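You operate a simulated robot arm through the tools that you are given. There is no shell and no other tool. Be economical: measure what you need, move in short steps, check, and stop when the job is done.

You run a simulated two-armed robot. Do the job below in one go: nothing can be reset, and whatever is moved stays where it is left.

TASK
Set the packer up for 12 kg sacks.
Fine: white switch to Target and key 12 kg, fine knob on 2, then white switch to Trim, key 60 g and leave it there; Zero the total; the mode switch stays at Off.

The check looks at the end state, three seconds after you hand in, the way a careful person would. Anything else that was tipped, shoved, dropped, spilled or broken makes it a failure.

THE ROBOT
Two 7-joint arms with two-finger parallel grippers on one trunk, on a base that drives. Base frame: it is fixed to the floor where the robot stands at the start and does not move with it; the origin is under the middle of the robot, x ahead of it, y to its left, z up. Units: m, rad, N and s.
The left shoulder is at the start at [0.03, 0.119, 1.085], the right one opposite. With the tool pointing down near the work surface each hand reaches from about 0.2 to 0.66 m from the robot's upright axis, wherever it stands, measured 20 degrees to its own side. Places, roughly: fine knob [0.4, -0.7, 0.9]; less button [0.4, -0.1, 1.1]; mode switch [0.4, 0.1, 1.1]; more button [0.4, -0.2, 1.1]; packer zero button [0.4, 0.1, 0.9]; target screen [0.4, 0.1, 1.4]; trim screen [0.4, 0.1, 1.3]; white switch [0.4, 0, 1.1]. Payload 3.43 kg a hand.
The TCP of each hand is the grasp point between the finger pads, 0.03 m short of the fingertips. In the tool frame z runs along the fingers and y along their closing line. Largest opening 0.094 m; finger width 0.028, thickness 0.01; the body of the gripper, 0.05 by 0.096 m, starts 0.055 m behind the TCP.
Orientation is told as [roll, pitch, yaw] about the base's x, y, z axes, in that order, counted from this pose: with the fingers straight down and closing along the base's y, the tool's x points along the base's -x, its y along +y and its z along -z.

THE INTERFACE
- The arms move only by the tool servo_tool. It takes "left_moves", "right_moves" or both (then of equal length, played together; a hand with none holds still); each is a list of rows, each an object (a shift or turn left out is 0, a gripper value left out holds the last) with "xyz": the shift along the base's x, y, z in units of 300 mm (1.0 is 300 mm), a list of three; "angular": the turn, a rotation vector about the base's x, y, z in units of 90 degrees (1.0 is 90 degrees), a list of three; "fingers": the gripper command, from -1 (shut) to 1 (fully open), values between in proportion. In form: [{"xyz": [tx, ty, tz], "angular": [rx, ry, rz], "fingers": fingers}, ...]. A call has 1 to 10 rows; each row is the pose to reach, as a shift and turn from the pose commanded when the call began. A call with a number of a shift or a turn outside -1 to 1 is refused whole. Each row takes 0.2 s and may step no farther than 0.05 m and 0.15 rad from the row before; otherwise, or with a gripper value out of range, the whole call is refused. Where a pose cannot be reached the arm comes as near as it can. A force on the tool above 40 N (or 10 N above the force at the start of the call, whichever is more), or a blocked arm, ends the call early, and 0.2 s more pass. The fingers move at their own pace (about 0.072 m/s each) and stop on an object; they squeeze with about 41 N. The grip force told is the motor's: it shows also when the fingers shut on nothing. Time passes only in rows, and 0.2 s behind the last, so rows that repeat a pose let the fingers close. It gives the time, the measured TCP pose, the force on the tool (base axes), the opening and the grip force at its end, in the units of the frame above (readings bear some noise), with the torque about the TCP (base axes, N m) and any sound that the robot's microphone picked up.
- Cameras (640 x 400 px; columns grow to the right, rows downward): "scene" is now at [0.037, -0.0069, 1.7802]; the picture's right is [-0.14, -0.99, 0.00], its down [-0.84, 0.12, -0.53] and it looks along [0.52, -0.08, -0.85] (base axes); focal length 272 px, centre (320, 200). "left" rides on the left gripper at [0.076, -0.014, -0.102] in its tool frame; the picture's right is [0.18, 0.98, 0.00], its down [-0.75, 0.14, -0.64] and it looks along [-0.63, 0.12, 0.77] (tool axes); focal length 243 px, centre (320, 200). "right" rides on the right gripper at [0.076, 0.014, -0.103] in its tool frame; the picture's right is [-0.18, 0.98, 0.00], its down [-0.75, -0.14, -0.64] and it looks along [-0.63, -0.12, 0.77] (tool axes); focal length 243 px, centre (320, 200). There is no depth. A picture from a camera that has moved, and an enlarged one, comes with that camera's place and axes in the base frame and with its lens.
- capture(camera): a new picture of that camera. It takes no simulated time.
- slide_trunk(by): slides the trunk up (or, below 0, down) by that many m; the arms and the scene camera ride with it, the base frame stays. It gives what a move gives, with no picture.
- roll_base(legs): drives the robot by 1 to 6 legs, each [ahead, turn to the left] in m and rad, along the robot's own axes; the way and the turn of a leg run together, so that a leg with both is an arc; at most 1.5 m and 3.142 rad a leg. The arms and the cameras ride along, it lands a little off, and it stops where it bumps. It gives what a move gives.
- aim_head(pan, tilt): turns the head with the scene camera to pan (to the left, within 2.496 rad either way) and tilt (down, from -0.506 to 1.204), counted from straight ahead of the robot. It gives what a move gives.
- inspect(camera, box): a new picture of the part [left, top, right, bottom] of that camera's present view, enlarged. It takes no simulated time.
- close_job(): hands the job in; it is judged then, once.

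Work in short steps. Places have to be worked out from the pictures, the camera data and where the tool is seen: move nearer, look again, correct. Check each grasp and each placing, and mend what went wrong. You have 120 turns and 92 pictures in all, those below and enlarged ones among them. Open the grippers and draw the arms clear of the work before you hand the job in, unless the task says otherwise; then end with one line.

The tools are called as a command line: name --argument value ..., lists and objects as JSON in quotes. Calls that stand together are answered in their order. servo_tool: Moves the arms, as the interface text tells. Its arguments: {"type":"object","properties":{"left_moves":{"type":"array","items":{"type":"object","properties":{"xyz":{"type":"array","items":{"type":"number"}},"angular":{"type":"array","items":{"type":"number"}},"fingers":{"type":"number"}}}},"right_moves":{"type":"array","items":{"type":"object","properties":{"xyz":{"type":"array","items":{"type":"number"}},"angular":{"type":"array","items":{"type":"number"}},"fingers":{"type":"number"}}}}},"required":[]} The other tools are called the same way: slide_trunk (by) slides the trunk up or down; roll_base (legs) drives the base; aim_head (pan, tilt) turns the head that bears the scene camera; capture (camera) takes a picture; inspect (camera, box) takes an enlarged picture of a part of a camera's view; close_job () hands the job in.

At the start:

```text
t: 0.0
left_tool_pos: [0.3616, -0.0431, 1.2727]
left_orientation: [0.001, -0.001, 0.0]
left_force: [-0.7, 0.1, -0.7]
left_torque: [-0.02, 0.0, 0.0]
left_width: 0.0943
left_grip_force: 0.1
right_tool_pos: [0.2739, -0.3306, 1.2607]
right_orientation: [0.0, 0.0, -0.001]
right_force: [-1.0, -0.2, -0.3]
right_torque: [-0.01, -0.02, -0.01]
right_width: 0.0939
right_grip_force: 0.0
trunk travel left (down, up): [-0.35, 0.06]
robot x, y, heading: [-0.0016, -0.0008, 0.003]
head pan, tilt: [-0.143, 1.014]
```

scene: 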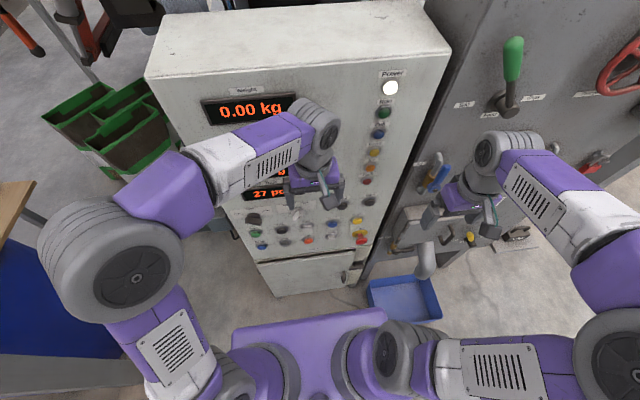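
right: 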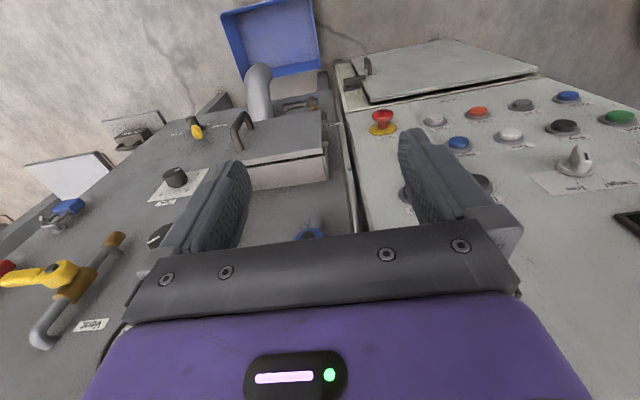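
left: 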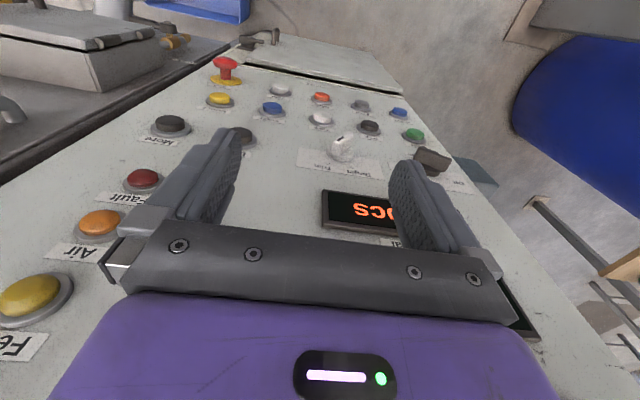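

The left arm hides part of the panel. I'll draw the left hand back and to the left while starting to turn it to point ahead, then look.

servo_tool --left_moves '[{"xyz": [-0.1, 0.05, 0]}, {"xyz": [-0.2, 0.15, 0]}, {"xyz": [-0.25, 0.3, 0]}, {"xyz": [-0.25, 0.45, 0]}, {"xyz": [-0.25, 0.6, 0]}, {"xyz": [-0.25, 0.75, 0]}]'

aim_head --pan 0.0 --tilt 0.85

capture --camera "scene"

```text
t: 1.4
left_tool_pos: [0.2844, 0.1821, 1.2724]
left_orientation: [-0.002, 0.001, 0.0]
left_force: [0.4, -0.3, 0.2]
left_torque: [-0.03, -0.03, -0.03]
left_width: 0.0943
left_grip_force: 0.1
right_tool_pos: [0.2726, -0.3289, 1.262]
right_orientation: [0.0, 0.001, 0.001]
right_force: [0.7, -1.0, 0.5]
right_torque: [-0.03, -0.01, 0.02]
right_width: 0.0941
right_grip_force: 0.1
trunk travel left (down, up): [-0.35, 0.06]
robot x, y, heading: [-0.0007, 0.0016, 0.002]
head pan, tilt: [-0.143, 1.014]
```

```text
t: 2.1
left_tool_pos: [0.2858, 0.1807, 1.2724]
left_orientation: [0.0, -0.001, 0.0]
left_force: [-0.2, 0.1, 1.1]
left_torque: [0.0, 0.03, 0.01]
left_width: 0.0939
left_grip_force: 0.0
right_tool_pos: [0.2737, -0.3316, 1.2612]
right_orientation: [0.0, -0.001, 0.0]
right_force: [-0.8, -0.1, 0.7]
right_torque: [0.02, 0.0, -0.03]
right_width: 0.094
right_grip_force: 0.1
trunk travel left (down, up): [-0.35, 0.06]
robot x, y, heading: [-0.0014, -0.0017, -0.001]
head pan, tilt: [0.0, 0.85]
```

```text
88 pictures are left
camera scene: at [0.0472, 0.0025, 1.7922], right [0.0, -1.0, 0.0], down [-0.75, 0.0, -0.66], along [0.66, 0.0, -0.75], focal length 272 px, centre (320, 200)
```

scene: 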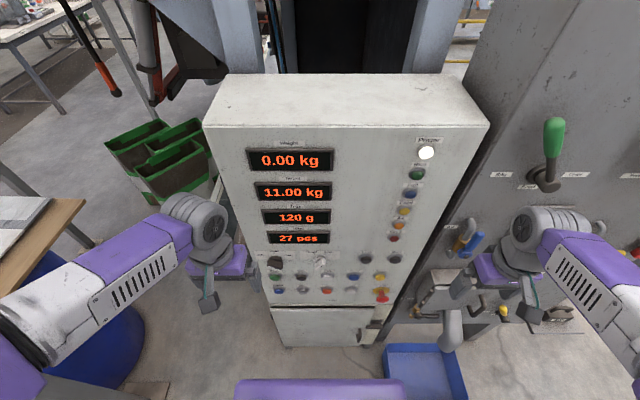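

The left panel is now clear. I'll enlarge the controls.

inspect --camera "scene" --box '[240, 225, 420, 337]'

inspect --camera "scene" --box '[230, 130, 450, 267]'

capture --camera "right"

```text
3.56 times, centred on (330, 281) of scene
camera zoom: at [0.0472, 0.0025, 1.7922], right [0.0, -1.0, 0.0], down [-0.75, 0.0, -0.66], along [0.66, 0.0, -0.75], focal length 965 px, centre (284, -88)
```

zoom: 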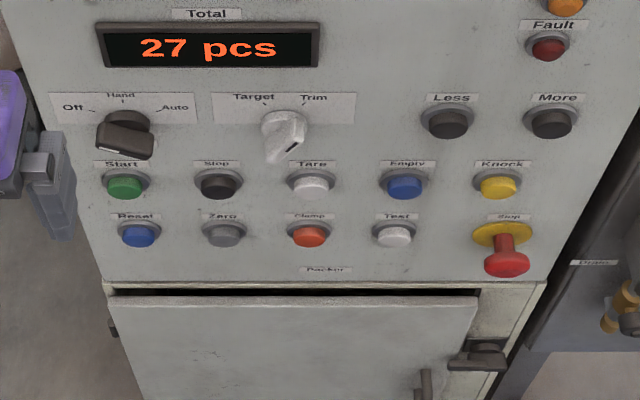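

```text
2.91 times, centred on (340, 198) of scene
camera zoom: at [0.0472, 0.0025, 1.7922], right [0.0, -1.0, 0.0], down [-0.75, 0.0, -0.66], along [0.66, 0.0, -0.75], focal length 790 px, centre (262, 204)
```

zoom: 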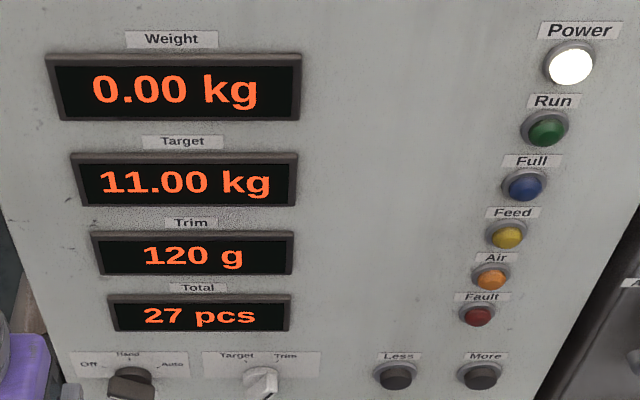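

```text
85 pictures are left
camera right: at [0.1982, -0.3167, 1.3632], right [0.18, 0.98, 0.0], down [0.75, -0.14, 0.64], along [0.63, -0.12, -0.77], focal length 243 px, centre (320, 200)
```

right: 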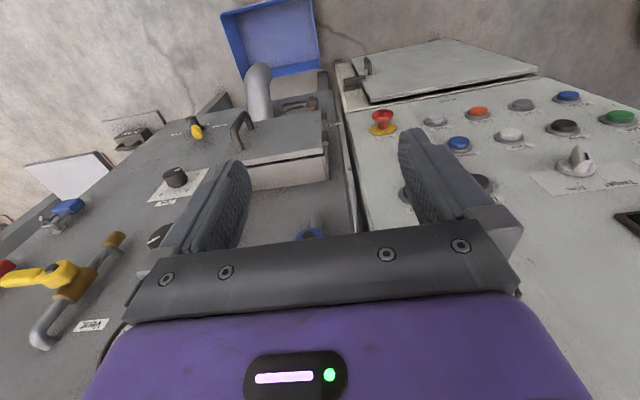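

White switch sits around [0.44, 0, 1.065], panel near x≈0.45; Target 11.00 kg, Trim 120 g, total 27. I'll pitch both hands to point ahead while keeping their positions.

servo_tool --left_moves '[{"angular": [0, -0.095, 0], "fingers": -1}, {"angular": [0, -0.19, 0]}, {"angular": [0, -0.285, 0]}, {"angular": [0, -0.38, 0]}, {"angular": [0, -0.475, 0]}, {"angular": [0, -0.57, 0]}, {"angular": [0, -0.665, 0]}, {"angular": [0, -0.76, 0]}, {"angular": [0, -0.855, 0]}, {"angular": [0, -0.95, 0]}]' --right_moves '[{"angular": [0, -0.095, 0], "fingers": -1}, {"angular": [0, -0.19, 0]}, {"angular": [0, -0.285, 0]}, {"angular": [0, -0.38, 0]}, {"angular": [0, -0.475, 0]}, {"angular": [0, -0.57, 0]}, {"angular": [0, -0.665, 0]}, {"angular": [0, -0.76, 0]}, {"angular": [0, -0.855, 0]}, {"angular": [0, -0.95, 0]}]'

capture --camera "scene"

capture --camera "left"

```text
t: 4.3
left_tool_pos: [0.3877, 0.2103, 1.4083]
left_orientation: [0.014, -1.491, -0.017]
left_force: [0.1, 0.9, 0.2]
left_torque: [0.02, 0.02, 0.01]
left_width: 0.0
left_grip_force: 32.9
left hand out of reach, approached as far as the arm can: row 5, 6, 7, 8, 9, 10
right_tool_pos: [0.2935, -0.4042, 1.2844]
right_orientation: [0.006, -1.492, -0.003]
right_force: [1.0, 0.0, 0.0]
right_torque: [-0.03, 0.0, -0.01]
right_width: 0.0001
right_grip_force: 32.7
right hand out of reach, approached as far as the arm can: row 6, 7, 8, 9, 10
trunk travel left (down, up): [-0.35, 0.06]
robot x, y, heading: [0.0008, -0.0011, 0.002]
head pan, tilt: [0.0, 0.85]
```

```text
84 pictures are left
camera scene: at [0.0491, 0.0024, 1.7921], right [0.0, -1.0, 0.0], down [-0.75, 0.0, -0.66], along [0.66, 0.0, -0.75], focal length 272 px, centre (320, 200)
```

scene: 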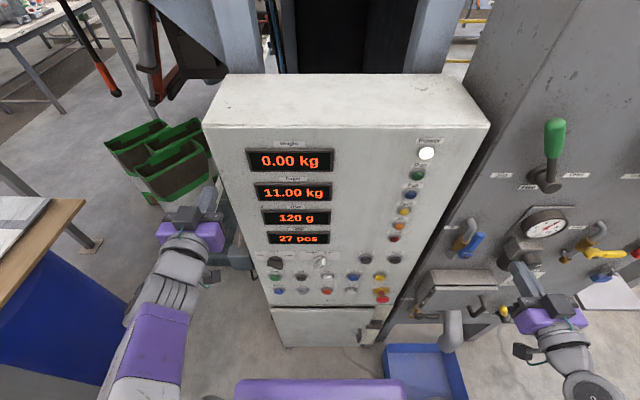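

```text
83 pictures are left
camera left: at [0.2795, 0.1962, 1.3396], right [-0.01, 0.98, -0.18], down [-0.58, 0.14, 0.8], along [0.81, 0.12, 0.57], focal length 243 px, centre (320, 200)
```

left: 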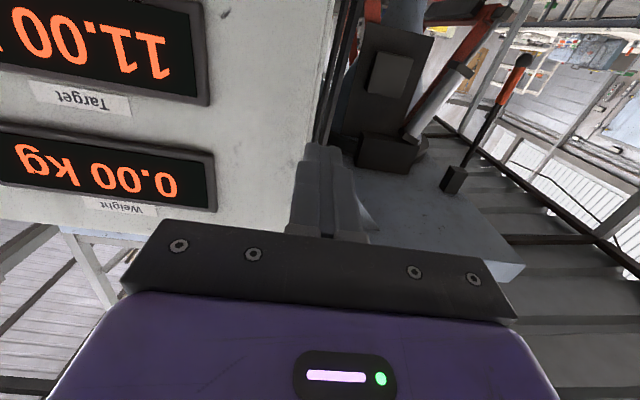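

Hands can't fold far enough this close to the panel, so I'll back the base 0.2 m and look again.

roll_base --legs '[[-0.2, 0]]'

capture --camera "scene"

```text
t: 5.9
left_tool_pos: [0.1905, 0.2123, 1.4078]
left_orientation: [-0.004, -1.493, 0.001]
left_force: [-0.5, 0.0, 0.5]
left_torque: [-0.01, 0.02, -0.01]
left_width: 0.0003
left_grip_force: 32.9
right_tool_pos: [0.0933, -0.4037, 1.2847]
right_orientation: [0.0, -1.491, 0.0]
right_force: [0.6, 0.6, 0.5]
right_torque: [-0.01, 0.01, -0.02]
right_width: 0.0
right_grip_force: 33.0
trunk travel left (down, up): [-0.35, 0.06]
robot x, y, heading: [-0.1985, 0.0014, -0.003]
head pan, tilt: [0.0, 0.85]
```

```text
82 pictures are left
camera scene: at [-0.1498, 0.0031, 1.7922], right [0.0, -1.0, 0.0], down [-0.75, 0.0, -0.66], along [0.66, 0.0, -0.75], focal length 272 px, centre (320, 200)
```

scene: 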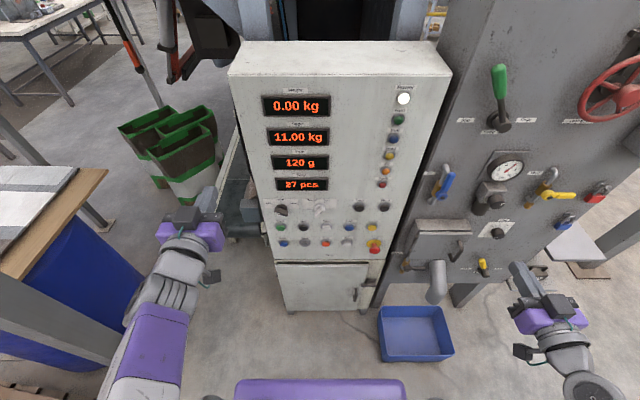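

Good overview. Enlarge the panel controls and the black knob on the right machine for triangulation and labels.

inspect --camera "scene" --box '[262, 190, 390, 270]'

inspect --camera "scene" --box '[430, 150, 590, 250]'

```text
5.00 times, centred on (326, 230) of scene
camera zoom: at [-0.1498, 0.0031, 1.7922], right [0.0, -1.0, 0.0], down [-0.75, 0.0, -0.66], along [0.66, 0.0, -0.75], focal length 1357 px, centre (290, 50)
```

zoom: 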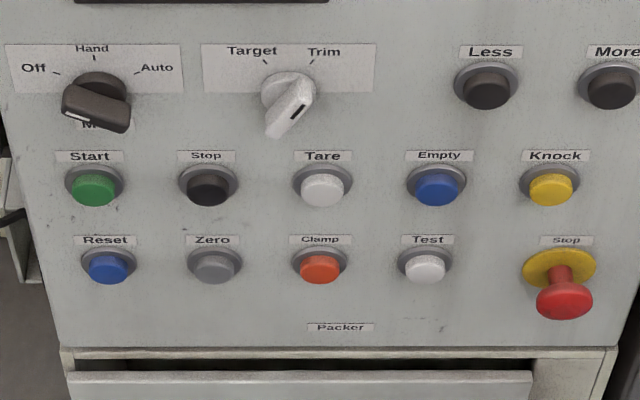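

```text
4.00 times, centred on (510, 200) of scene
camera zoom: at [-0.1498, 0.0031, 1.7922], right [0.0, -1.0, 0.0], down [-0.75, 0.0, -0.66], along [0.66, 0.0, -0.75], focal length 1086 px, centre (-440, 200)
```

zoom: 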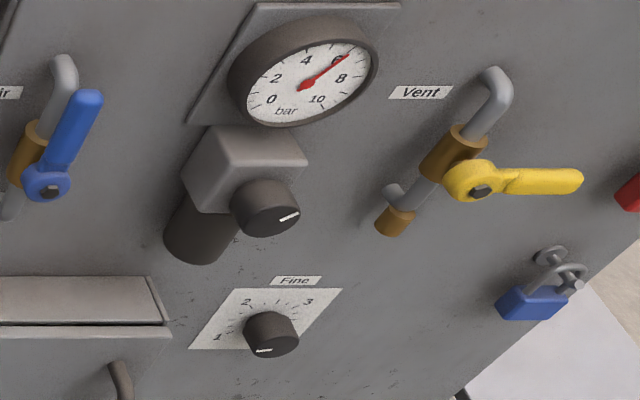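

Panel at x≈0.45: switch [0.45, 0.00, 1.07] (its mark points at Trim now), Less y≈-0.132, More y≈-0.218 (z 1.077), Zero [0.45, 0.065, 0.85]. I'll level both hands with modest moves and see how the commanded pose behaves.

servo_tool --left_moves '[{"xyz": [0.0, 0, -0.1], "angular": [0, -0.05, 0]}, {"xyz": [0.0, -0.05, -0.25], "angular": [0, -0.05, 0]}, {"xyz": [0.0, -0.1, -0.4], "angular": [0, -0.05, 0]}, {"xyz": [0.0, -0.1, -0.4], "angular": [0, -0.05, 0]}]' --right_moves '[{"xyz": [0.1, 0, -0.05], "angular": [0, -0.05, 0]}, {"xyz": [0.2, 0.05, -0.15], "angular": [0, -0.05, 0]}, {"xyz": [0.3, 0.1, -0.25], "angular": [0, -0.05, 0]}, {"xyz": [0.3, 0.1, -0.25], "angular": [0, -0.05, 0]}]'

```text
t: 6.9
left_tool_pos: [0.2657, 0.1934, 1.3247]
left_orientation: [3.116, -1.57, -3.118]
left_force: [-0.6, 0.1, -0.2]
left_torque: [0.03, 0.0, -0.01]
left_width: 0.0
left_grip_force: 32.8
left hand out of reach, approached as far as the arm can: row 1, 2, 3, 4
right_tool_pos: [0.1825, -0.3713, 1.2105]
right_orientation: [-2.762, -1.569, 2.764]
right_force: [-0.9, -0.3, -0.2]
right_torque: [0.0, 0.05, 0.05]
right_width: 0.0002
right_grip_force: 33.1
trunk travel left (down, up): [-0.35, 0.06]
robot x, y, heading: [-0.1976, 0.0019, -0.006]
head pan, tilt: [0.0, 0.85]
```

Left is commanded too close to the body; I'll push its target forward and down toward x≈0.3.

servo_tool --left_moves '[{"xyz": [0.16, 0, 0]}, {"xyz": [0.32, 0, 0]}, {"xyz": [0.48, -0.03, -0.03]}, {"xyz": [0.6, -0.05, -0.1]}, {"xyz": [0.65, -0.1, -0.2]}, {"xyz": [0.65, -0.1, -0.2]}]'

```text
t: 7.8
left_tool_pos: [0.4186, 0.1807, 1.3106]
left_orientation: [-3.039, -1.559, 3.032]
left_force: [-65.7, -8.3, 15.7]
left_torque: [0.13, 0.34, -0.23]
left_width: 0.0
left_grip_force: 32.3
right_tool_pos: [0.1833, -0.3705, 1.2112]
right_orientation: [2.865, -1.569, -2.86]
right_force: [2.5, 1.3, -0.1]
right_torque: [0.02, -0.05, -0.03]
right_width: 0.0002
right_grip_force: 33.7
trunk travel left (down, up): [-0.35, 0.06]
robot x, y, heading: [-0.1988, -0.0007, -0.001]
head pan, tilt: [0.0, 0.85]
stopped in row 4 (left hand): the force on the tool passed its limit at 132 N (the readings are from after the stop); the commanded pose is now the measured one
```

The commanded pose was the measured one; the fingertips hit the panel face at x≈0.45. I'll back off at once and check.

servo_tool --left_moves '[{"xyz": [-0.15, 0, 0]}, {"xyz": [-0.3, 0, 0]}, {"xyz": [-0.3, 0, 0]}]'

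capture --camera "scene"

```text
t: 8.6
left_tool_pos: [0.3344, 0.1794, 1.307]
left_orientation: [-2.869, -1.568, 2.866]
left_force: [0.7, 0.3, 0.7]
left_torque: [-0.01, 0.0, -0.01]
left_width: 0.0001
left_grip_force: 32.9
right_tool_pos: [0.1868, -0.3691, 1.2087]
right_orientation: [-0.011, -1.569, 0.014]
right_force: [-0.8, -1.0, 0.3]
right_torque: [-0.01, -0.04, -0.01]
right_width: 0.0001
right_grip_force: 33.2
trunk travel left (down, up): [-0.35, 0.06]
robot x, y, heading: [-0.1999, -0.0009, -0.004]
head pan, tilt: [0.0, 0.85]
```

```text
79 pictures are left
camera scene: at [-0.1475, 0.0029, 1.7921], right [0.0, -1.0, 0.0], down [-0.75, 0.0, -0.66], along [0.66, 0.0, -0.75], focal length 272 px, centre (320, 200)
```

scene: 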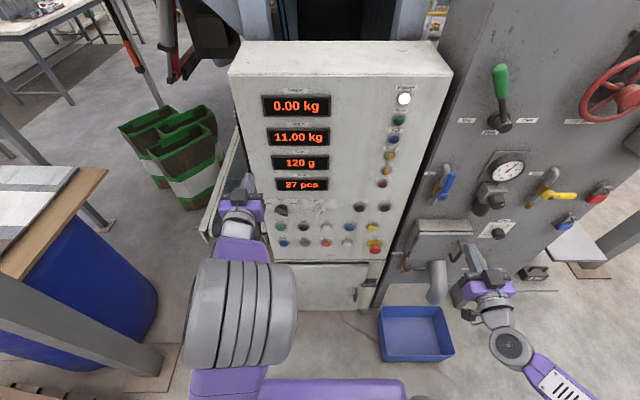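

Nothing changed on the panel. Now bring the left hand before the white switch, opened and rolled +30° about x to match the bar (Trim), staying at x≈0.33.

servo_tool --left_moves '[{"xyz": [0, -0.09, -0.11], "angular": [0.06, 0, 0], "fingers": 0.2}, {"xyz": [0, -0.18, -0.22], "angular": [0.12, 0, 0]}, {"xyz": [0, -0.27, -0.33], "angular": [0.18, 0, 0]}, {"xyz": [0, -0.36, -0.45], "angular": [0.24, 0, 0]}, {"xyz": [0, -0.45, -0.57], "angular": [0.3, 0, 0]}, {"xyz": [0, -0.53, -0.69], "angular": [0.333, 0, 0]}, {"xyz": [0, -0.59, -0.79], "angular": [0.333, 0, 0]}, {"xyz": [0, -0.59, -0.79], "angular": [0.333, 0, 0]}]'

capture --camera "left"

inspect --camera "scene" --box '[240, 180, 400, 280]'

```text
t: 10.4
left_tool_pos: [0.3296, 0.0051, 1.0716]
left_orientation: [1.576, -1.048, -1.58]
left_force: [-1.0, 0.1, 0.3]
left_torque: [-0.03, -0.01, -0.02]
left_width: 0.0563
left_grip_force: 0.0
right_tool_pos: [0.1848, -0.3698, 1.2101]
right_orientation: [-2.288, -1.571, 2.293]
right_force: [-0.8, 0.5, -0.2]
right_torque: [-0.02, 0.01, -0.01]
right_width: 0.0002
right_grip_force: 33.0
trunk travel left (down, up): [-0.35, 0.06]
robot x, y, heading: [-0.1955, -0.0015, -0.001]
head pan, tilt: [0.0, 0.85]
```

```text
78 pictures are left
camera left: at [0.226, 0.0305, 0.9977], right [0.0, 0.94, 0.33], down [-0.65, -0.25, 0.72], along [0.76, -0.21, 0.61], focal length 243 px, centre (320, 200)
```

left: 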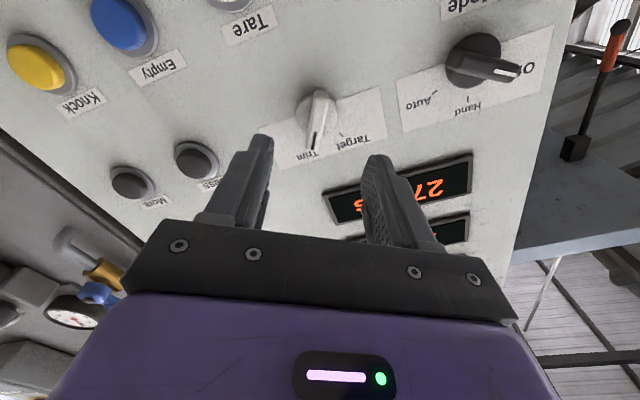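

```text
4.00 times, centred on (320, 230) of scene
camera zoom: at [-0.1497, 0.0033, 1.7922], right [0.0, -1.0, 0.0], down [-0.75, 0.0, -0.66], along [0.66, 0.0, -0.75], focal length 1086 px, centre (320, 80)
```

zoom: 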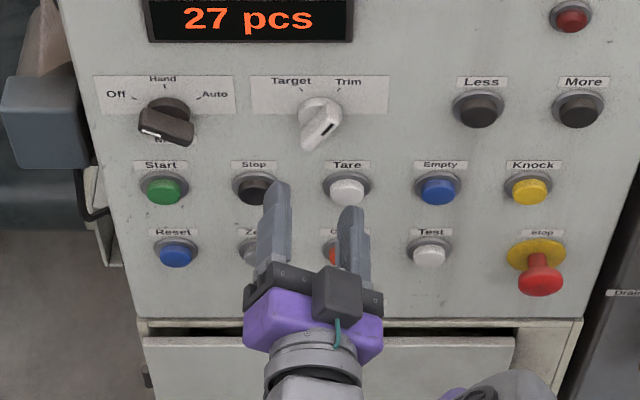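

The TCP is lined up with the knob at [~, 0.006, 1.07]. I'll move straight in 0.075 m, in two steps, then close gently.

servo_tool --left_moves '[{"xyz": [0.1, 0, 0]}, {"xyz": [0.18, 0, 0]}, {"xyz": [0.25, 0, 0]}, {"xyz": [0.25, 0, 0], "fingers": -1}, {"xyz": [0.25, 0, 0]}, {"xyz": [0.25, 0, 0]}]'

capture --camera "left"

```text
t: 11.8
left_tool_pos: [0.4061, 0.0035, 1.0712]
left_orientation: [1.573, -1.047, -1.575]
left_force: [-3.5, -4.9, -7.8]
left_torque: [0.05, -0.49, 0.16]
left_width: 0.0125
left_grip_force: 44.6
right_tool_pos: [0.1855, -0.3703, 1.2087]
right_orientation: [1.36, -1.573, -1.354]
right_force: [0.1, -0.2, -0.1]
right_torque: [-0.01, 0.0, -0.01]
right_width: 0.0001
right_grip_force: 33.0
trunk travel left (down, up): [-0.35, 0.06]
robot x, y, heading: [-0.1969, -0.0002, 0.002]
head pan, tilt: [0.0, 0.85]
```

```text
76 pictures are left
camera left: at [0.3038, 0.0286, 0.9976], right [0.0, 0.94, 0.33], down [-0.64, -0.25, 0.72], along [0.77, -0.22, 0.61], focal length 243 px, centre (320, 200)
```

left: 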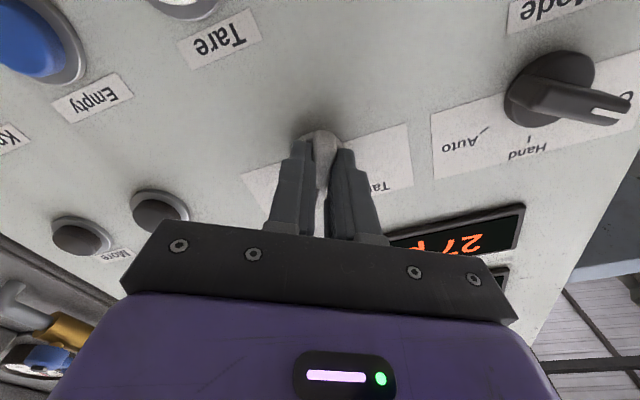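

Knob gripped (12.5 mm). Turning -60° about x to Target.

servo_tool --left_moves '[{"angular": [-0.084, 0, 0]}, {"angular": [-0.168, 0, 0]}, {"angular": [-0.25, 0, 0]}, {"angular": [-0.334, 0, 0]}, {"angular": [-0.418, 0, 0]}, {"angular": [-0.5, 0, 0]}, {"angular": [-0.584, 0, 0]}, {"angular": [-0.65, 0, 0]}, {"angular": [-0.65, 0, 0]}]'

capture --camera "left"

```text
t: 13.8
left_tool_pos: [0.4062, -0.0023, 1.071]
left_orientation: [-1.574, -1.073, 1.569]
left_force: [-6.6, -25.6, -10.0]
left_torque: [0.12, 0.57, 0.19]
left_width: 0.013
left_grip_force: 46.1
right_tool_pos: [0.1844, -0.3738, 1.2082]
right_orientation: [1.59, -1.566, -1.589]
right_force: [-0.3, 0.0, -0.2]
right_torque: [0.01, -0.02, -0.03]
right_width: 0.0001
right_grip_force: 32.9
trunk travel left (down, up): [-0.35, 0.06]
robot x, y, heading: [-0.1945, -0.0032, -0.001]
head pan, tilt: [0.0, 0.85]
```

```text
75 pictures are left
camera left: at [0.3035, -0.0506, 1.0104], right [0.01, 0.77, -0.63], down [-0.64, 0.49, 0.59], along [0.77, 0.4, 0.5], focal length 243 px, centre (320, 200)
```

left: 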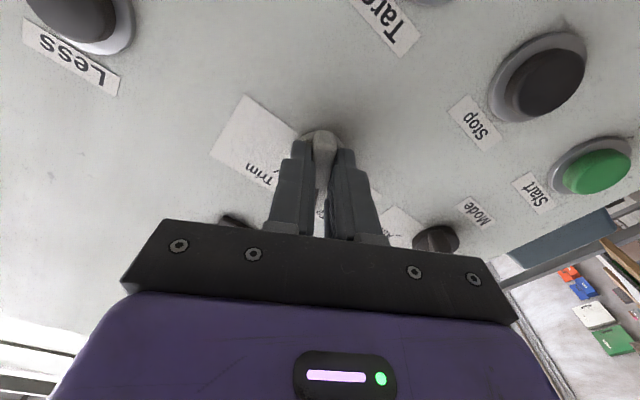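

Turned. Release and back straight out, then check both switches from the scene camera.

servo_tool --left_moves '[{"fingers": 0.2}, {"fingers": 0.2}, {"xyz": [-0.1, 0, 0]}, {"xyz": [-0.25, 0, 0]}, {"xyz": [-0.35, 0, 0], "angular": [0.08, 0, 0]}, {"xyz": [-0.35, 0, -0.1], "angular": [0.16, 0, 0]}, {"xyz": [-0.35, 0, -0.2], "angular": [0.25, 0, 0]}, {"xyz": [-0.35, 0.05, -0.3], "angular": [0.32, 0, 0], "fingers": -1}, {"xyz": [-0.35, 0.1, -0.35], "angular": [0.32, 0, 0]}]'

inspect --camera "scene" --box '[240, 180, 400, 280]'

```text
t: 15.8
left_tool_pos: [0.3089, 0.0313, 1.037]
left_orientation: [2.174, -1.563, -2.175]
left_force: [-0.4, -0.9, 0.4]
left_torque: [0.0, 0.01, 0.02]
left_width: 0.0
left_grip_force: 24.6
left hand out of reach, approached as far as the arm can: row 6, 7, 8, 9
right_tool_pos: [0.1861, -0.3707, 1.2086]
right_orientation: [2.499, -1.572, -2.498]
right_force: [-0.2, -1.1, -1.5]
right_torque: [-0.02, 0.03, 0.0]
right_width: 0.0
right_grip_force: 32.6
trunk travel left (down, up): [-0.35, 0.06]
robot x, y, heading: [-0.1933, 0.0004, 0.0]
head pan, tilt: [0.0, 0.85]
```

```text
4.00 times, centred on (320, 230) of scene
camera zoom: at [-0.1501, 0.0022, 1.7922], right [0.0, -1.0, 0.0], down [-0.75, 0.0, -0.66], along [0.66, 0.0, -0.75], focal length 1086 px, centre (320, 80)
```

zoom: 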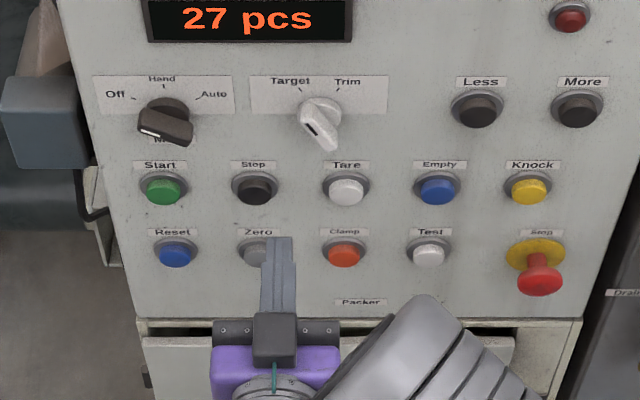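

Switch is at Target, mode untouched at Off. Check the whole scene for arm clearance before moving the right hand.

capture --camera "scene"

```text
73 pictures are left
camera scene: at [-0.1501, 0.0022, 1.7922], right [0.0, -1.0, 0.0], down [-0.75, 0.0, -0.66], along [0.66, 0.0, -0.75], focal length 272 px, centre (320, 200)
```

scene: 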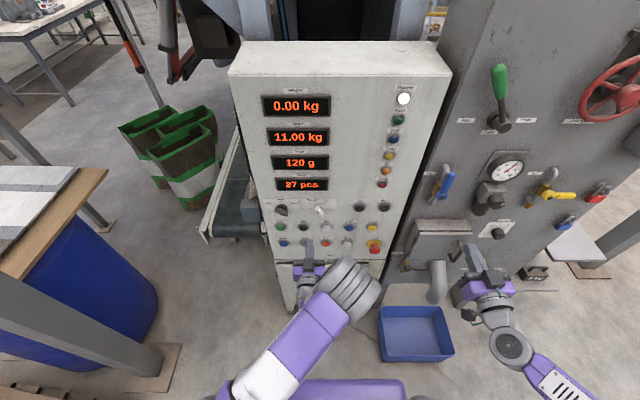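

The left hand is near Zero already; I'll bring it in front of the Zero button (TCP ≈[0.33, 0.065, 0.853]) and check.

servo_tool --left_moves '[{"xyz": [0.02, 0.03, -0.12]}, {"xyz": [0.04, 0.06, -0.25]}, {"xyz": [0.06, 0.09, -0.38]}, {"xyz": [0.07, 0.113, -0.5]}, {"xyz": [0.07, 0.113, -0.613]}, {"xyz": [0.07, 0.113, -0.613]}]'

capture --camera "left"

capture --camera "scene"

```text
t: 17.2
left_tool_pos: [0.3101, 0.0331, 1.0368]
left_orientation: [2.353, -1.563, -2.356]
left_force: [0.4, 0.1, -0.2]
left_torque: [-0.04, -0.01, -0.02]
left_width: 0.0
left_grip_force: 33.0
left hand out of reach, approached as far as the arm can: row 1, 2, 3, 4, 5, 6
right_tool_pos: [0.1864, -0.3699, 1.2086]
right_orientation: [-2.11, -1.57, 2.114]
right_force: [0.4, 0.4, -0.4]
right_torque: [0.01, -0.02, 0.01]
right_width: 0.0
right_grip_force: 33.2
trunk travel left (down, up): [-0.35, 0.06]
robot x, y, heading: [-0.1951, -0.0016, 0.001]
head pan, tilt: [0.0, 0.85]
```

```text
72 pictures are left
camera left: at [0.2076, 0.0185, 0.9603], right [0.0, 0.98, -0.18], down [-0.64, 0.14, 0.75], along [0.76, 0.11, 0.63], focal length 243 px, centre (320, 200)
```

left: 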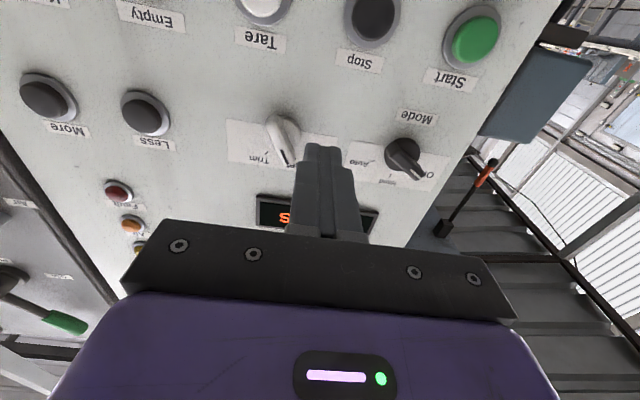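

```text
71 pictures are left
camera scene: at [-0.1493, 0.0031, 1.7922], right [0.0, -1.0, 0.0], down [-0.75, 0.0, -0.66], along [0.66, 0.0, -0.75], focal length 272 px, centre (320, 200)
```

scene: 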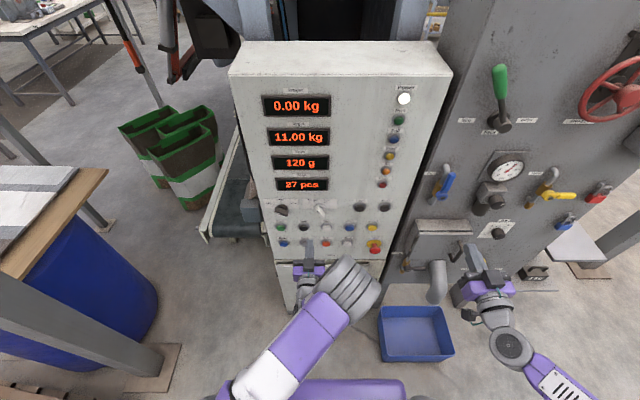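

The left arm is at a joint limit in this bent posture. I'll move it out to the left and up, freeing it, then retry from there.

servo_tool --left_moves '[{"xyz": [0.05, 0.05, 0.1]}, {"xyz": [0.05, 0.18, 0.15]}, {"xyz": [0.0, 0.33, 0.2]}, {"xyz": [-0.05, 0.48, 0.2]}, {"xyz": [-0.1, 0.6, 0.2]}, {"xyz": [-0.1, 0.6, 0.2]}]'

capture --camera "scene"

```text
t: 18.6
left_tool_pos: [0.2702, 0.183, 1.1249]
left_orientation: [2.453, -1.565, -2.455]
left_force: [0.3, -0.4, -0.3]
left_torque: [0.0, 0.05, 0.01]
left_width: 0.0002
left_grip_force: 33.6
left hand out of reach, approached as far as the arm can: row 4, 5, 6
right_tool_pos: [0.1855, -0.3691, 1.2099]
right_orientation: [-1.421, -1.572, 1.426]
right_force: [-0.6, -0.1, 0.1]
right_torque: [-0.01, 0.02, -0.04]
right_width: 0.0
right_grip_force: 32.9
trunk travel left (down, up): [-0.35, 0.06]
robot x, y, heading: [-0.1958, -0.001, -0.003]
head pan, tilt: [0.0, 0.85]
```

```text
70 pictures are left
camera scene: at [-0.1491, 0.0032, 1.7922], right [0.0, -1.0, 0.0], down [-0.75, 0.0, -0.66], along [0.66, 0.0, -0.75], focal length 272 px, centre (320, 200)
```

scene: 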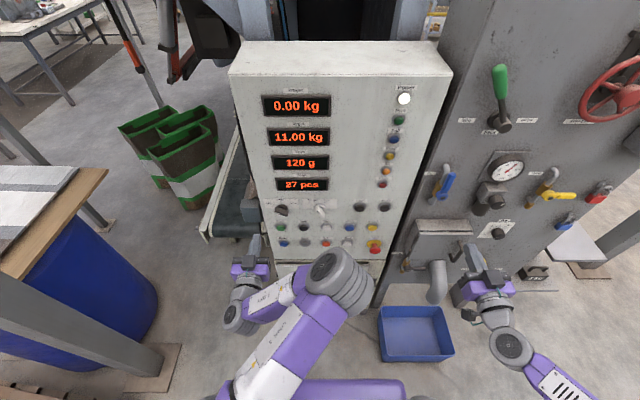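

The left elbow sticks inward near y≈-0.05. I'll move the left hand further left and up to clear the middle for the right arm.

servo_tool --left_moves '[{"xyz": [0.0, 0.12, 0.1]}, {"xyz": [0.0, 0.24, 0.2]}, {"xyz": [0.0, 0.36, 0.3]}, {"xyz": [0.0, 0.48, 0.4]}, {"xyz": [0.0, 0.5, 0.5]}, {"xyz": [0.0, 0.5, 0.5]}]'

capture --camera "scene"

```text
t: 20.0
left_tool_pos: [0.2721, 0.3014, 1.2843]
left_orientation: [2.305, -1.567, -2.309]
left_force: [0.0, 0.7, -0.3]
left_torque: [0.01, -0.02, -0.02]
left_width: 0.0
left_grip_force: 32.9
left hand out of reach, approached as far as the arm can: row 1, 2, 3, 4, 5, 6
right_tool_pos: [0.1837, -0.3675, 1.211]
right_orientation: [-2.028, -1.57, 2.03]
right_force: [0.8, -0.1, -0.1]
right_torque: [-0.01, 0.04, 0.0]
right_width: 0.0
right_grip_force: 32.8
trunk travel left (down, up): [-0.35, 0.06]
robot x, y, heading: [-0.1977, 0.0019, -0.001]
head pan, tilt: [0.0, 0.85]
```

```text
69 pictures are left
camera scene: at [-0.1509, 0.0059, 1.7923], right [0.0, -1.0, 0.0], down [-0.75, 0.0, -0.66], along [0.66, 0.0, -0.75], focal length 272 px, centre (320, 200)
```

scene: 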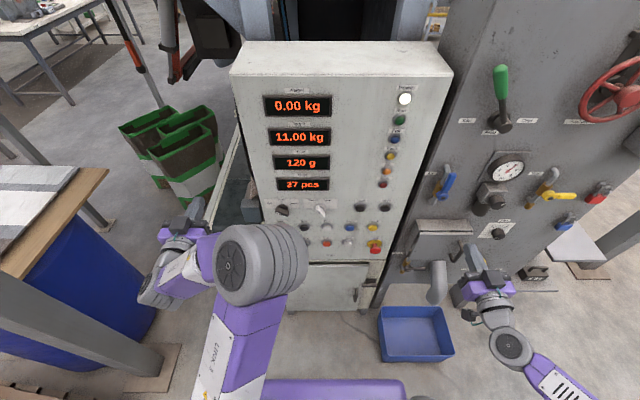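

Clear now. Bring the closed right hand in front of More: TCP ≈[0.365, -0.218, 1.077].

servo_tool --right_moves '[{"xyz": [0.05, 0.08, -0.08]}, {"xyz": [0.13, 0.16, -0.16]}, {"xyz": [0.22, 0.24, -0.24]}, {"xyz": [0.32, 0.32, -0.32]}, {"xyz": [0.42, 0.4, -0.39]}, {"xyz": [0.52, 0.47, -0.44]}, {"xyz": [0.6, 0.503, -0.443]}, {"xyz": [0.6, 0.503, -0.443]}]'

capture --camera "right"

capture --camera "scene"

```text
t: 21.8
left_tool_pos: [0.2734, 0.2999, 1.2849]
left_orientation: [2.465, -1.566, -2.466]
left_force: [0.2, -0.5, -0.1]
left_torque: [-0.01, 0.02, 0.03]
left_width: 0.0001
left_grip_force: 33.1
right_tool_pos: [0.3674, -0.2187, 1.076]
right_orientation: [-0.338, -1.57, 0.34]
right_force: [0.9, 0.5, -0.3]
right_torque: [0.01, 0.01, 0.04]
right_width: 0.0002
right_grip_force: 33.4
right hand out of reach, approached as far as the arm can: row 1
trunk travel left (down, up): [-0.35, 0.06]
robot x, y, heading: [-0.2005, 0.0018, 0.001]
head pan, tilt: [0.0, 0.85]
```

```text
68 pictures are left
camera right: at [0.265, -0.2057, 0.9994], right [0.0, 0.98, 0.18], down [-0.64, -0.14, 0.75], along [0.77, -0.12, 0.63], focal length 243 px, centre (320, 200)
```

right: 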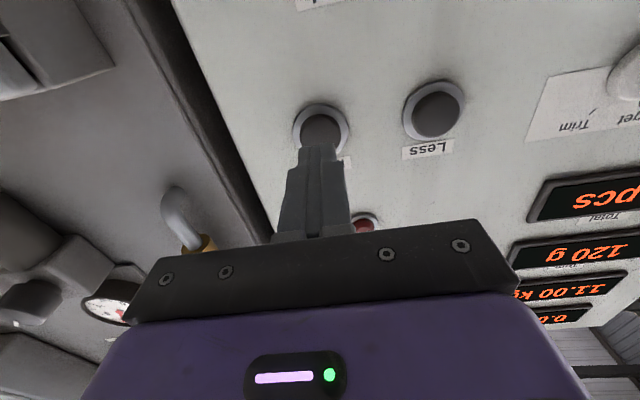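

```text
67 pictures are left
camera scene: at [-0.1497, 0.0029, 1.7922], right [0.0, -1.0, 0.0], down [-0.75, 0.0, -0.66], along [0.66, 0.0, -0.75], focal length 272 px, centre (320, 200)
```

scene: 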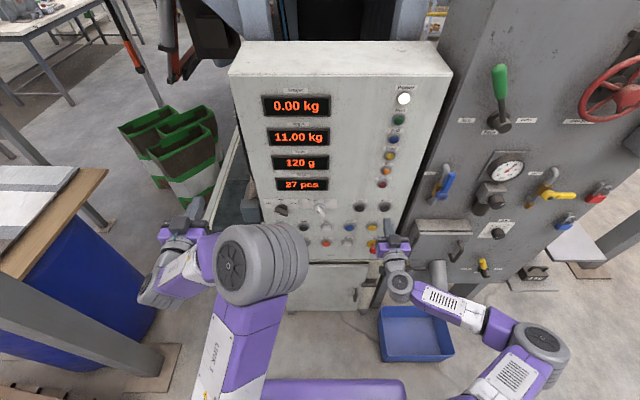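

Aligned with More (button ~5 mm lower). I'll press slowly: advance to tip x≈0.435 and retract, then read.

servo_tool --right_moves '[{"xyz": [0.07, 0, -0.013]}, {"xyz": [0.1, 0, -0.013]}, {"xyz": [0.115, 0, -0.013]}, {"xyz": [0.125, 0, -0.013]}]'

inspect --camera "scene" --box '[250, 85, 410, 185]'

```text
t: 22.8
left_tool_pos: [0.2737, 0.2995, 1.2846]
left_orientation: [2.451, -1.566, -2.457]
left_force: [0.8, 0.3, -0.4]
left_torque: [0.03, -0.04, -0.03]
left_width: 0.0
left_grip_force: 32.4
right_tool_pos: [0.4028, -0.2195, 1.0745]
right_orientation: [-2.726, -1.57, 2.729]
right_force: [-0.1, -0.2, 0.3]
right_torque: [-0.04, 0.0, -0.02]
right_width: 0.0
right_grip_force: 33.3
trunk travel left (down, up): [-0.35, 0.06]
robot x, y, heading: [-0.1958, 0.0006, 0.003]
head pan, tilt: [0.0, 0.85]
```

```text
4.00 times, centred on (330, 135) of scene
camera zoom: at [-0.1493, 0.0031, 1.7922], right [0.0, -1.0, 0.0], down [-0.75, 0.0, -0.66], along [0.66, 0.0, -0.75], focal length 1086 px, centre (280, 460)
```

zoom: 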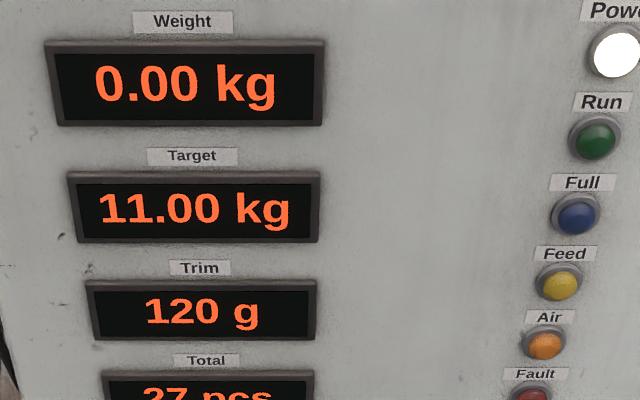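

No contact yet at tip x≈0.433. Advance in 1.5 mm steps to feel the button.

servo_tool --right_moves '[{"xyz": [0.006, 0, 0]}, {"xyz": [0.012, 0, 0]}, {"xyz": [0.018, 0, 0]}, {"xyz": [0.024, 0, 0]}]'

inspect --camera "scene" --box '[250, 85, 410, 185]'

```text
t: 23.8
left_tool_pos: [0.273, 0.2993, 1.286]
left_orientation: [2.531, -1.564, -2.534]
left_force: [-0.6, -0.4, 0.1]
left_torque: [-0.04, -0.01, 0.02]
left_width: 0.0
left_grip_force: 32.7
right_tool_pos: [0.4093, -0.2196, 1.0718]
right_orientation: [-0.52, -1.57, 0.522]
right_force: [-4.6, 1.7, -1.9]
right_torque: [-0.05, 0.0, 0.05]
right_width: 0.0
right_grip_force: 33.2
trunk travel left (down, up): [-0.35, 0.06]
robot x, y, heading: [-0.1976, 0.0002, -0.004]
head pan, tilt: [0.0, 0.85]
heard: click
```

```text
4.00 times, centred on (330, 135) of scene
camera zoom: at [-0.1504, 0.0033, 1.7922], right [0.0, -1.0, 0.0], down [-0.75, 0.0, -0.66], along [0.66, 0.0, -0.75], focal length 1086 px, centre (280, 460)
```

zoom: 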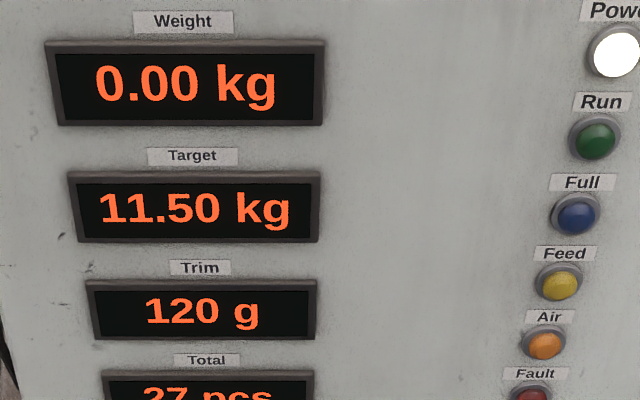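

One click: 11.50 kg. Back off 12 mm, press once more to the same depth, and back off.

servo_tool --right_moves '[{"xyz": [-0.04, 0, 0]}, {"xyz": [-0.04, 0, 0]}, {"xyz": [-0.015, 0, 0]}, {"xyz": [0.0, 0, 0]}, {"xyz": [0.002, 0, 0]}, {"xyz": [-0.04, 0, 0]}, {"xyz": [-0.08, 0, 0]}]'

inspect --camera "scene" --box '[250, 85, 410, 185]'

```text
t: 25.4
left_tool_pos: [0.2735, 0.2997, 1.2844]
left_orientation: [2.49, -1.564, -2.49]
left_force: [-0.5, 0.7, 0.1]
left_torque: [0.01, 0.0, 0.01]
left_width: 0.0001
left_grip_force: 33.3
right_tool_pos: [0.3853, -0.2192, 1.0724]
right_orientation: [-1.96, -1.571, 1.963]
right_force: [-0.5, 0.0, 0.3]
right_torque: [0.01, 0.01, -0.02]
right_width: 0.0001
right_grip_force: 33.4
trunk travel left (down, up): [-0.35, 0.06]
robot x, y, heading: [-0.1952, 0.0005, 0.0]
head pan, tilt: [0.0, 0.85]
heard: click
```

```text
4.00 times, centred on (330, 135) of scene
camera zoom: at [-0.1499, 0.003, 1.7922], right [0.0, -1.0, 0.0], down [-0.75, 0.0, -0.66], along [0.66, 0.0, -0.75], focal length 1086 px, centre (280, 460)
```

zoom: 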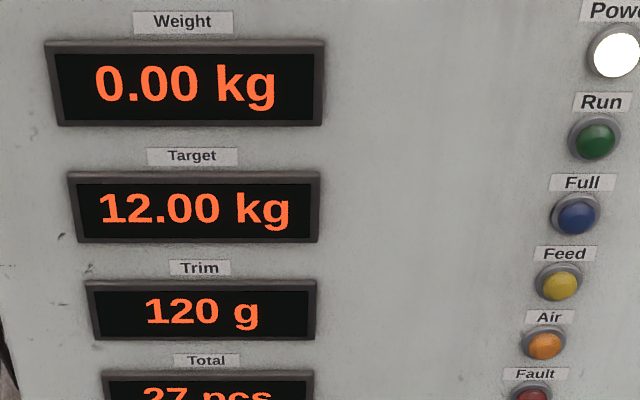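

Target reads 12.00 kg. Next the fine knob (~[0.46,-0.70,0.90]), which needs a base shift of about -0.5 in y; a blue bin sits on the floor around x 0.18+, y -0.33…-0.74. I'll pull the right hand back and look to the right and lower for free room.

servo_tool --right_moves '[{"xyz": [-0.12, -0.03, 0.03]}, {"xyz": [-0.24, -0.06, 0.06]}, {"xyz": [-0.36, -0.15, 0.12]}, {"xyz": [-0.48, -0.25, 0.2]}, {"xyz": [-0.55, -0.35, 0.28]}]'

aim_head --pan -1.2 --tilt 0.7

capture --camera "scene"

aim_head --pan -2.3 --tilt 0.7

capture --camera "scene"

```text
refused: row 4 steps farther than a row can; nothing moved
```

```text
t: 26.8
left_tool_pos: [0.2732, 0.2991, 1.2846]
left_orientation: [2.452, -1.565, -2.455]
left_force: [0.5, -0.9, 0.2]
left_torque: [0.0, 0.01, 0.0]
left_width: 0.0001
left_grip_force: 32.8
right_tool_pos: [0.3866, -0.2198, 1.0723]
right_orientation: [-1.76, -1.57, 1.763]
right_force: [-0.1, -0.2, 0.1]
right_torque: [0.0, 0.0, -0.02]
right_width: 0.0
right_grip_force: 33.5
trunk travel left (down, up): [-0.35, 0.06]
robot x, y, heading: [-0.1956, -0.0014, -0.002]
head pan, tilt: [-1.201, 0.7]
```

```text
63 pictures are left
camera scene: at [-0.1968, -0.076, 1.8045], right [-0.93, -0.36, 0.0], down [-0.23, 0.6, -0.76], along [0.28, -0.71, -0.64], focal length 272 px, centre (320, 200)
```

scene: 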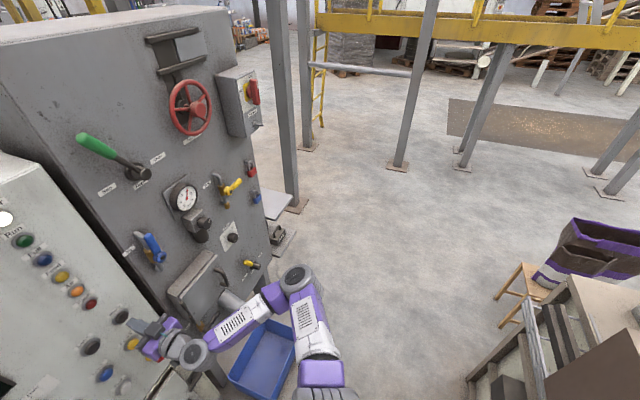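

```text
t: 28.1
left_tool_pos: [0.2743, 0.3001, 1.2844]
left_orientation: [2.449, -1.565, -2.454]
left_force: [-0.6, 0.4, -0.7]
left_torque: [-0.03, 0.02, 0.01]
left_width: 0.0001
left_grip_force: 32.8
right_tool_pos: [0.3857, -0.219, 1.0723]
right_orientation: [-1.839, -1.57, 1.843]
right_force: [0.7, 1.0, -0.6]
right_torque: [-0.01, -0.04, 0.01]
right_width: 0.0002
right_grip_force: 33.3
trunk travel left (down, up): [-0.35, 0.06]
robot x, y, heading: [-0.1951, 0.0004, -0.002]
head pan, tilt: [-2.3, 0.7]
```

```text
62 pictures are left
camera scene: at [-0.2841, -0.0602, 1.8045], right [-0.75, 0.67, 0.0], down [0.43, 0.48, -0.76], along [-0.51, -0.57, -0.64], focal length 272 px, centre (320, 200)
```

scene: 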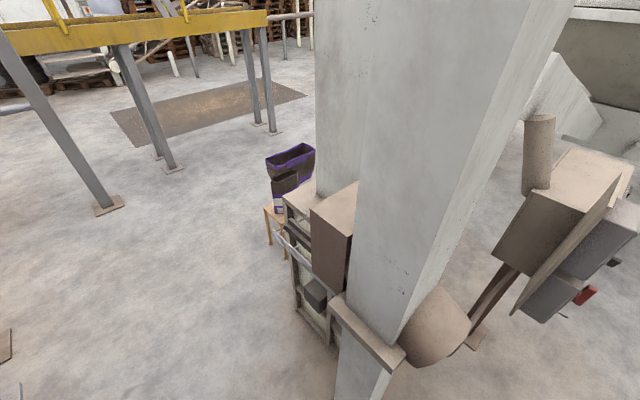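

Steps were too long; there's a column at x≈-0.86 behind and a shelf at about x<-0.75, y -0.6…-0.95, so only small shuttling is wise. I'll first retract the right hand in smaller steps.

servo_tool --right_moves '[{"xyz": [-0.12, -0.03, 0.03]}, {"xyz": [-0.24, -0.06, 0.06]}, {"xyz": [-0.34, -0.12, 0.1]}, {"xyz": [-0.42, -0.2, 0.14]}, {"xyz": [-0.5, -0.28, 0.18]}, {"xyz": [-0.55, -0.32, 0.2]}]'

roll_base --legs '[[-0.05, 0], [0, 0.4], [-0.25, 0], [0, -0.8]]'

aim_head --pan 0.0 --tilt 0.8

capture --camera "scene"

```text
t: 29.5
left_tool_pos: [0.2727, 0.2998, 1.2842]
left_orientation: [2.476, -1.565, -2.484]
left_force: [-0.1, 0.1, 1.0]
left_torque: [0.04, 0.0, -0.01]
left_width: 0.0
left_grip_force: 33.1
right_tool_pos: [0.2214, -0.3144, 1.1334]
right_orientation: [-2.962, -1.57, 2.966]
right_force: [-1.0, -0.8, -0.2]
right_torque: [0.02, -0.02, 0.0]
right_width: 0.0001
right_grip_force: 32.8
trunk travel left (down, up): [-0.35, 0.06]
robot x, y, heading: [-0.199, -0.0027, -0.001]
head pan, tilt: [-2.3, 0.7]
```

```text
t: 33.0
left_tool_pos: [-0.1157, 0.3785, 1.2817]
left_orientation: [1.553, -1.567, -1.163]
left_force: [0.0, -0.8, 0.3]
left_torque: [0.0, -0.01, 0.03]
left_width: 0.0001
left_grip_force: 33.2
right_tool_pos: [0.0717, -0.2098, 1.1332]
right_orientation: [-0.084, -1.569, 0.478]
right_force: [0.0, 0.6, 1.2]
right_torque: [-0.01, -0.02, 0.01]
right_width: 0.0001
right_grip_force: 32.9
trunk travel left (down, up): [-0.35, 0.06]
robot x, y, heading: [-0.4389, -0.0814, 0.39]
head pan, tilt: [-2.3, 0.7]
stopped in leg 3: the robot was blocked; the commanded pose is now the measured one
```

```text
t: 35.1
left_tool_pos: [-0.1198, 0.3764, 1.2846]
left_orientation: [2.109, -1.562, -1.718]
left_force: [-0.4, 0.3, -1.1]
left_torque: [-0.02, 0.0, 0.0]
left_width: 0.0
left_grip_force: 33.1
right_tool_pos: [0.0688, -0.2106, 1.1342]
right_orientation: [-2.786, -1.571, -3.102]
right_force: [0.2, 0.4, 0.1]
right_torque: [-0.03, -0.03, -0.01]
right_width: 0.0
right_grip_force: 32.7
trunk travel left (down, up): [-0.35, 0.06]
robot x, y, heading: [-0.4411, -0.0828, 0.397]
head pan, tilt: [0.0, 0.799]
```

```text
61 pictures are left
camera scene: at [-0.3931, -0.0574, 1.7962], right [0.38, -0.92, 0.0], down [-0.66, -0.27, -0.7], along [0.64, 0.27, -0.72], focal length 272 px, centre (320, 200)
```

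scene: 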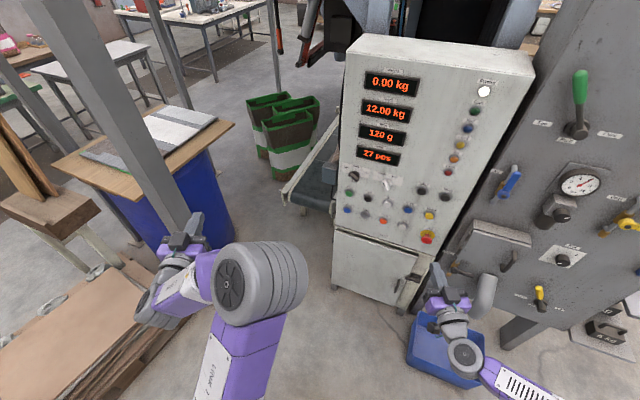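

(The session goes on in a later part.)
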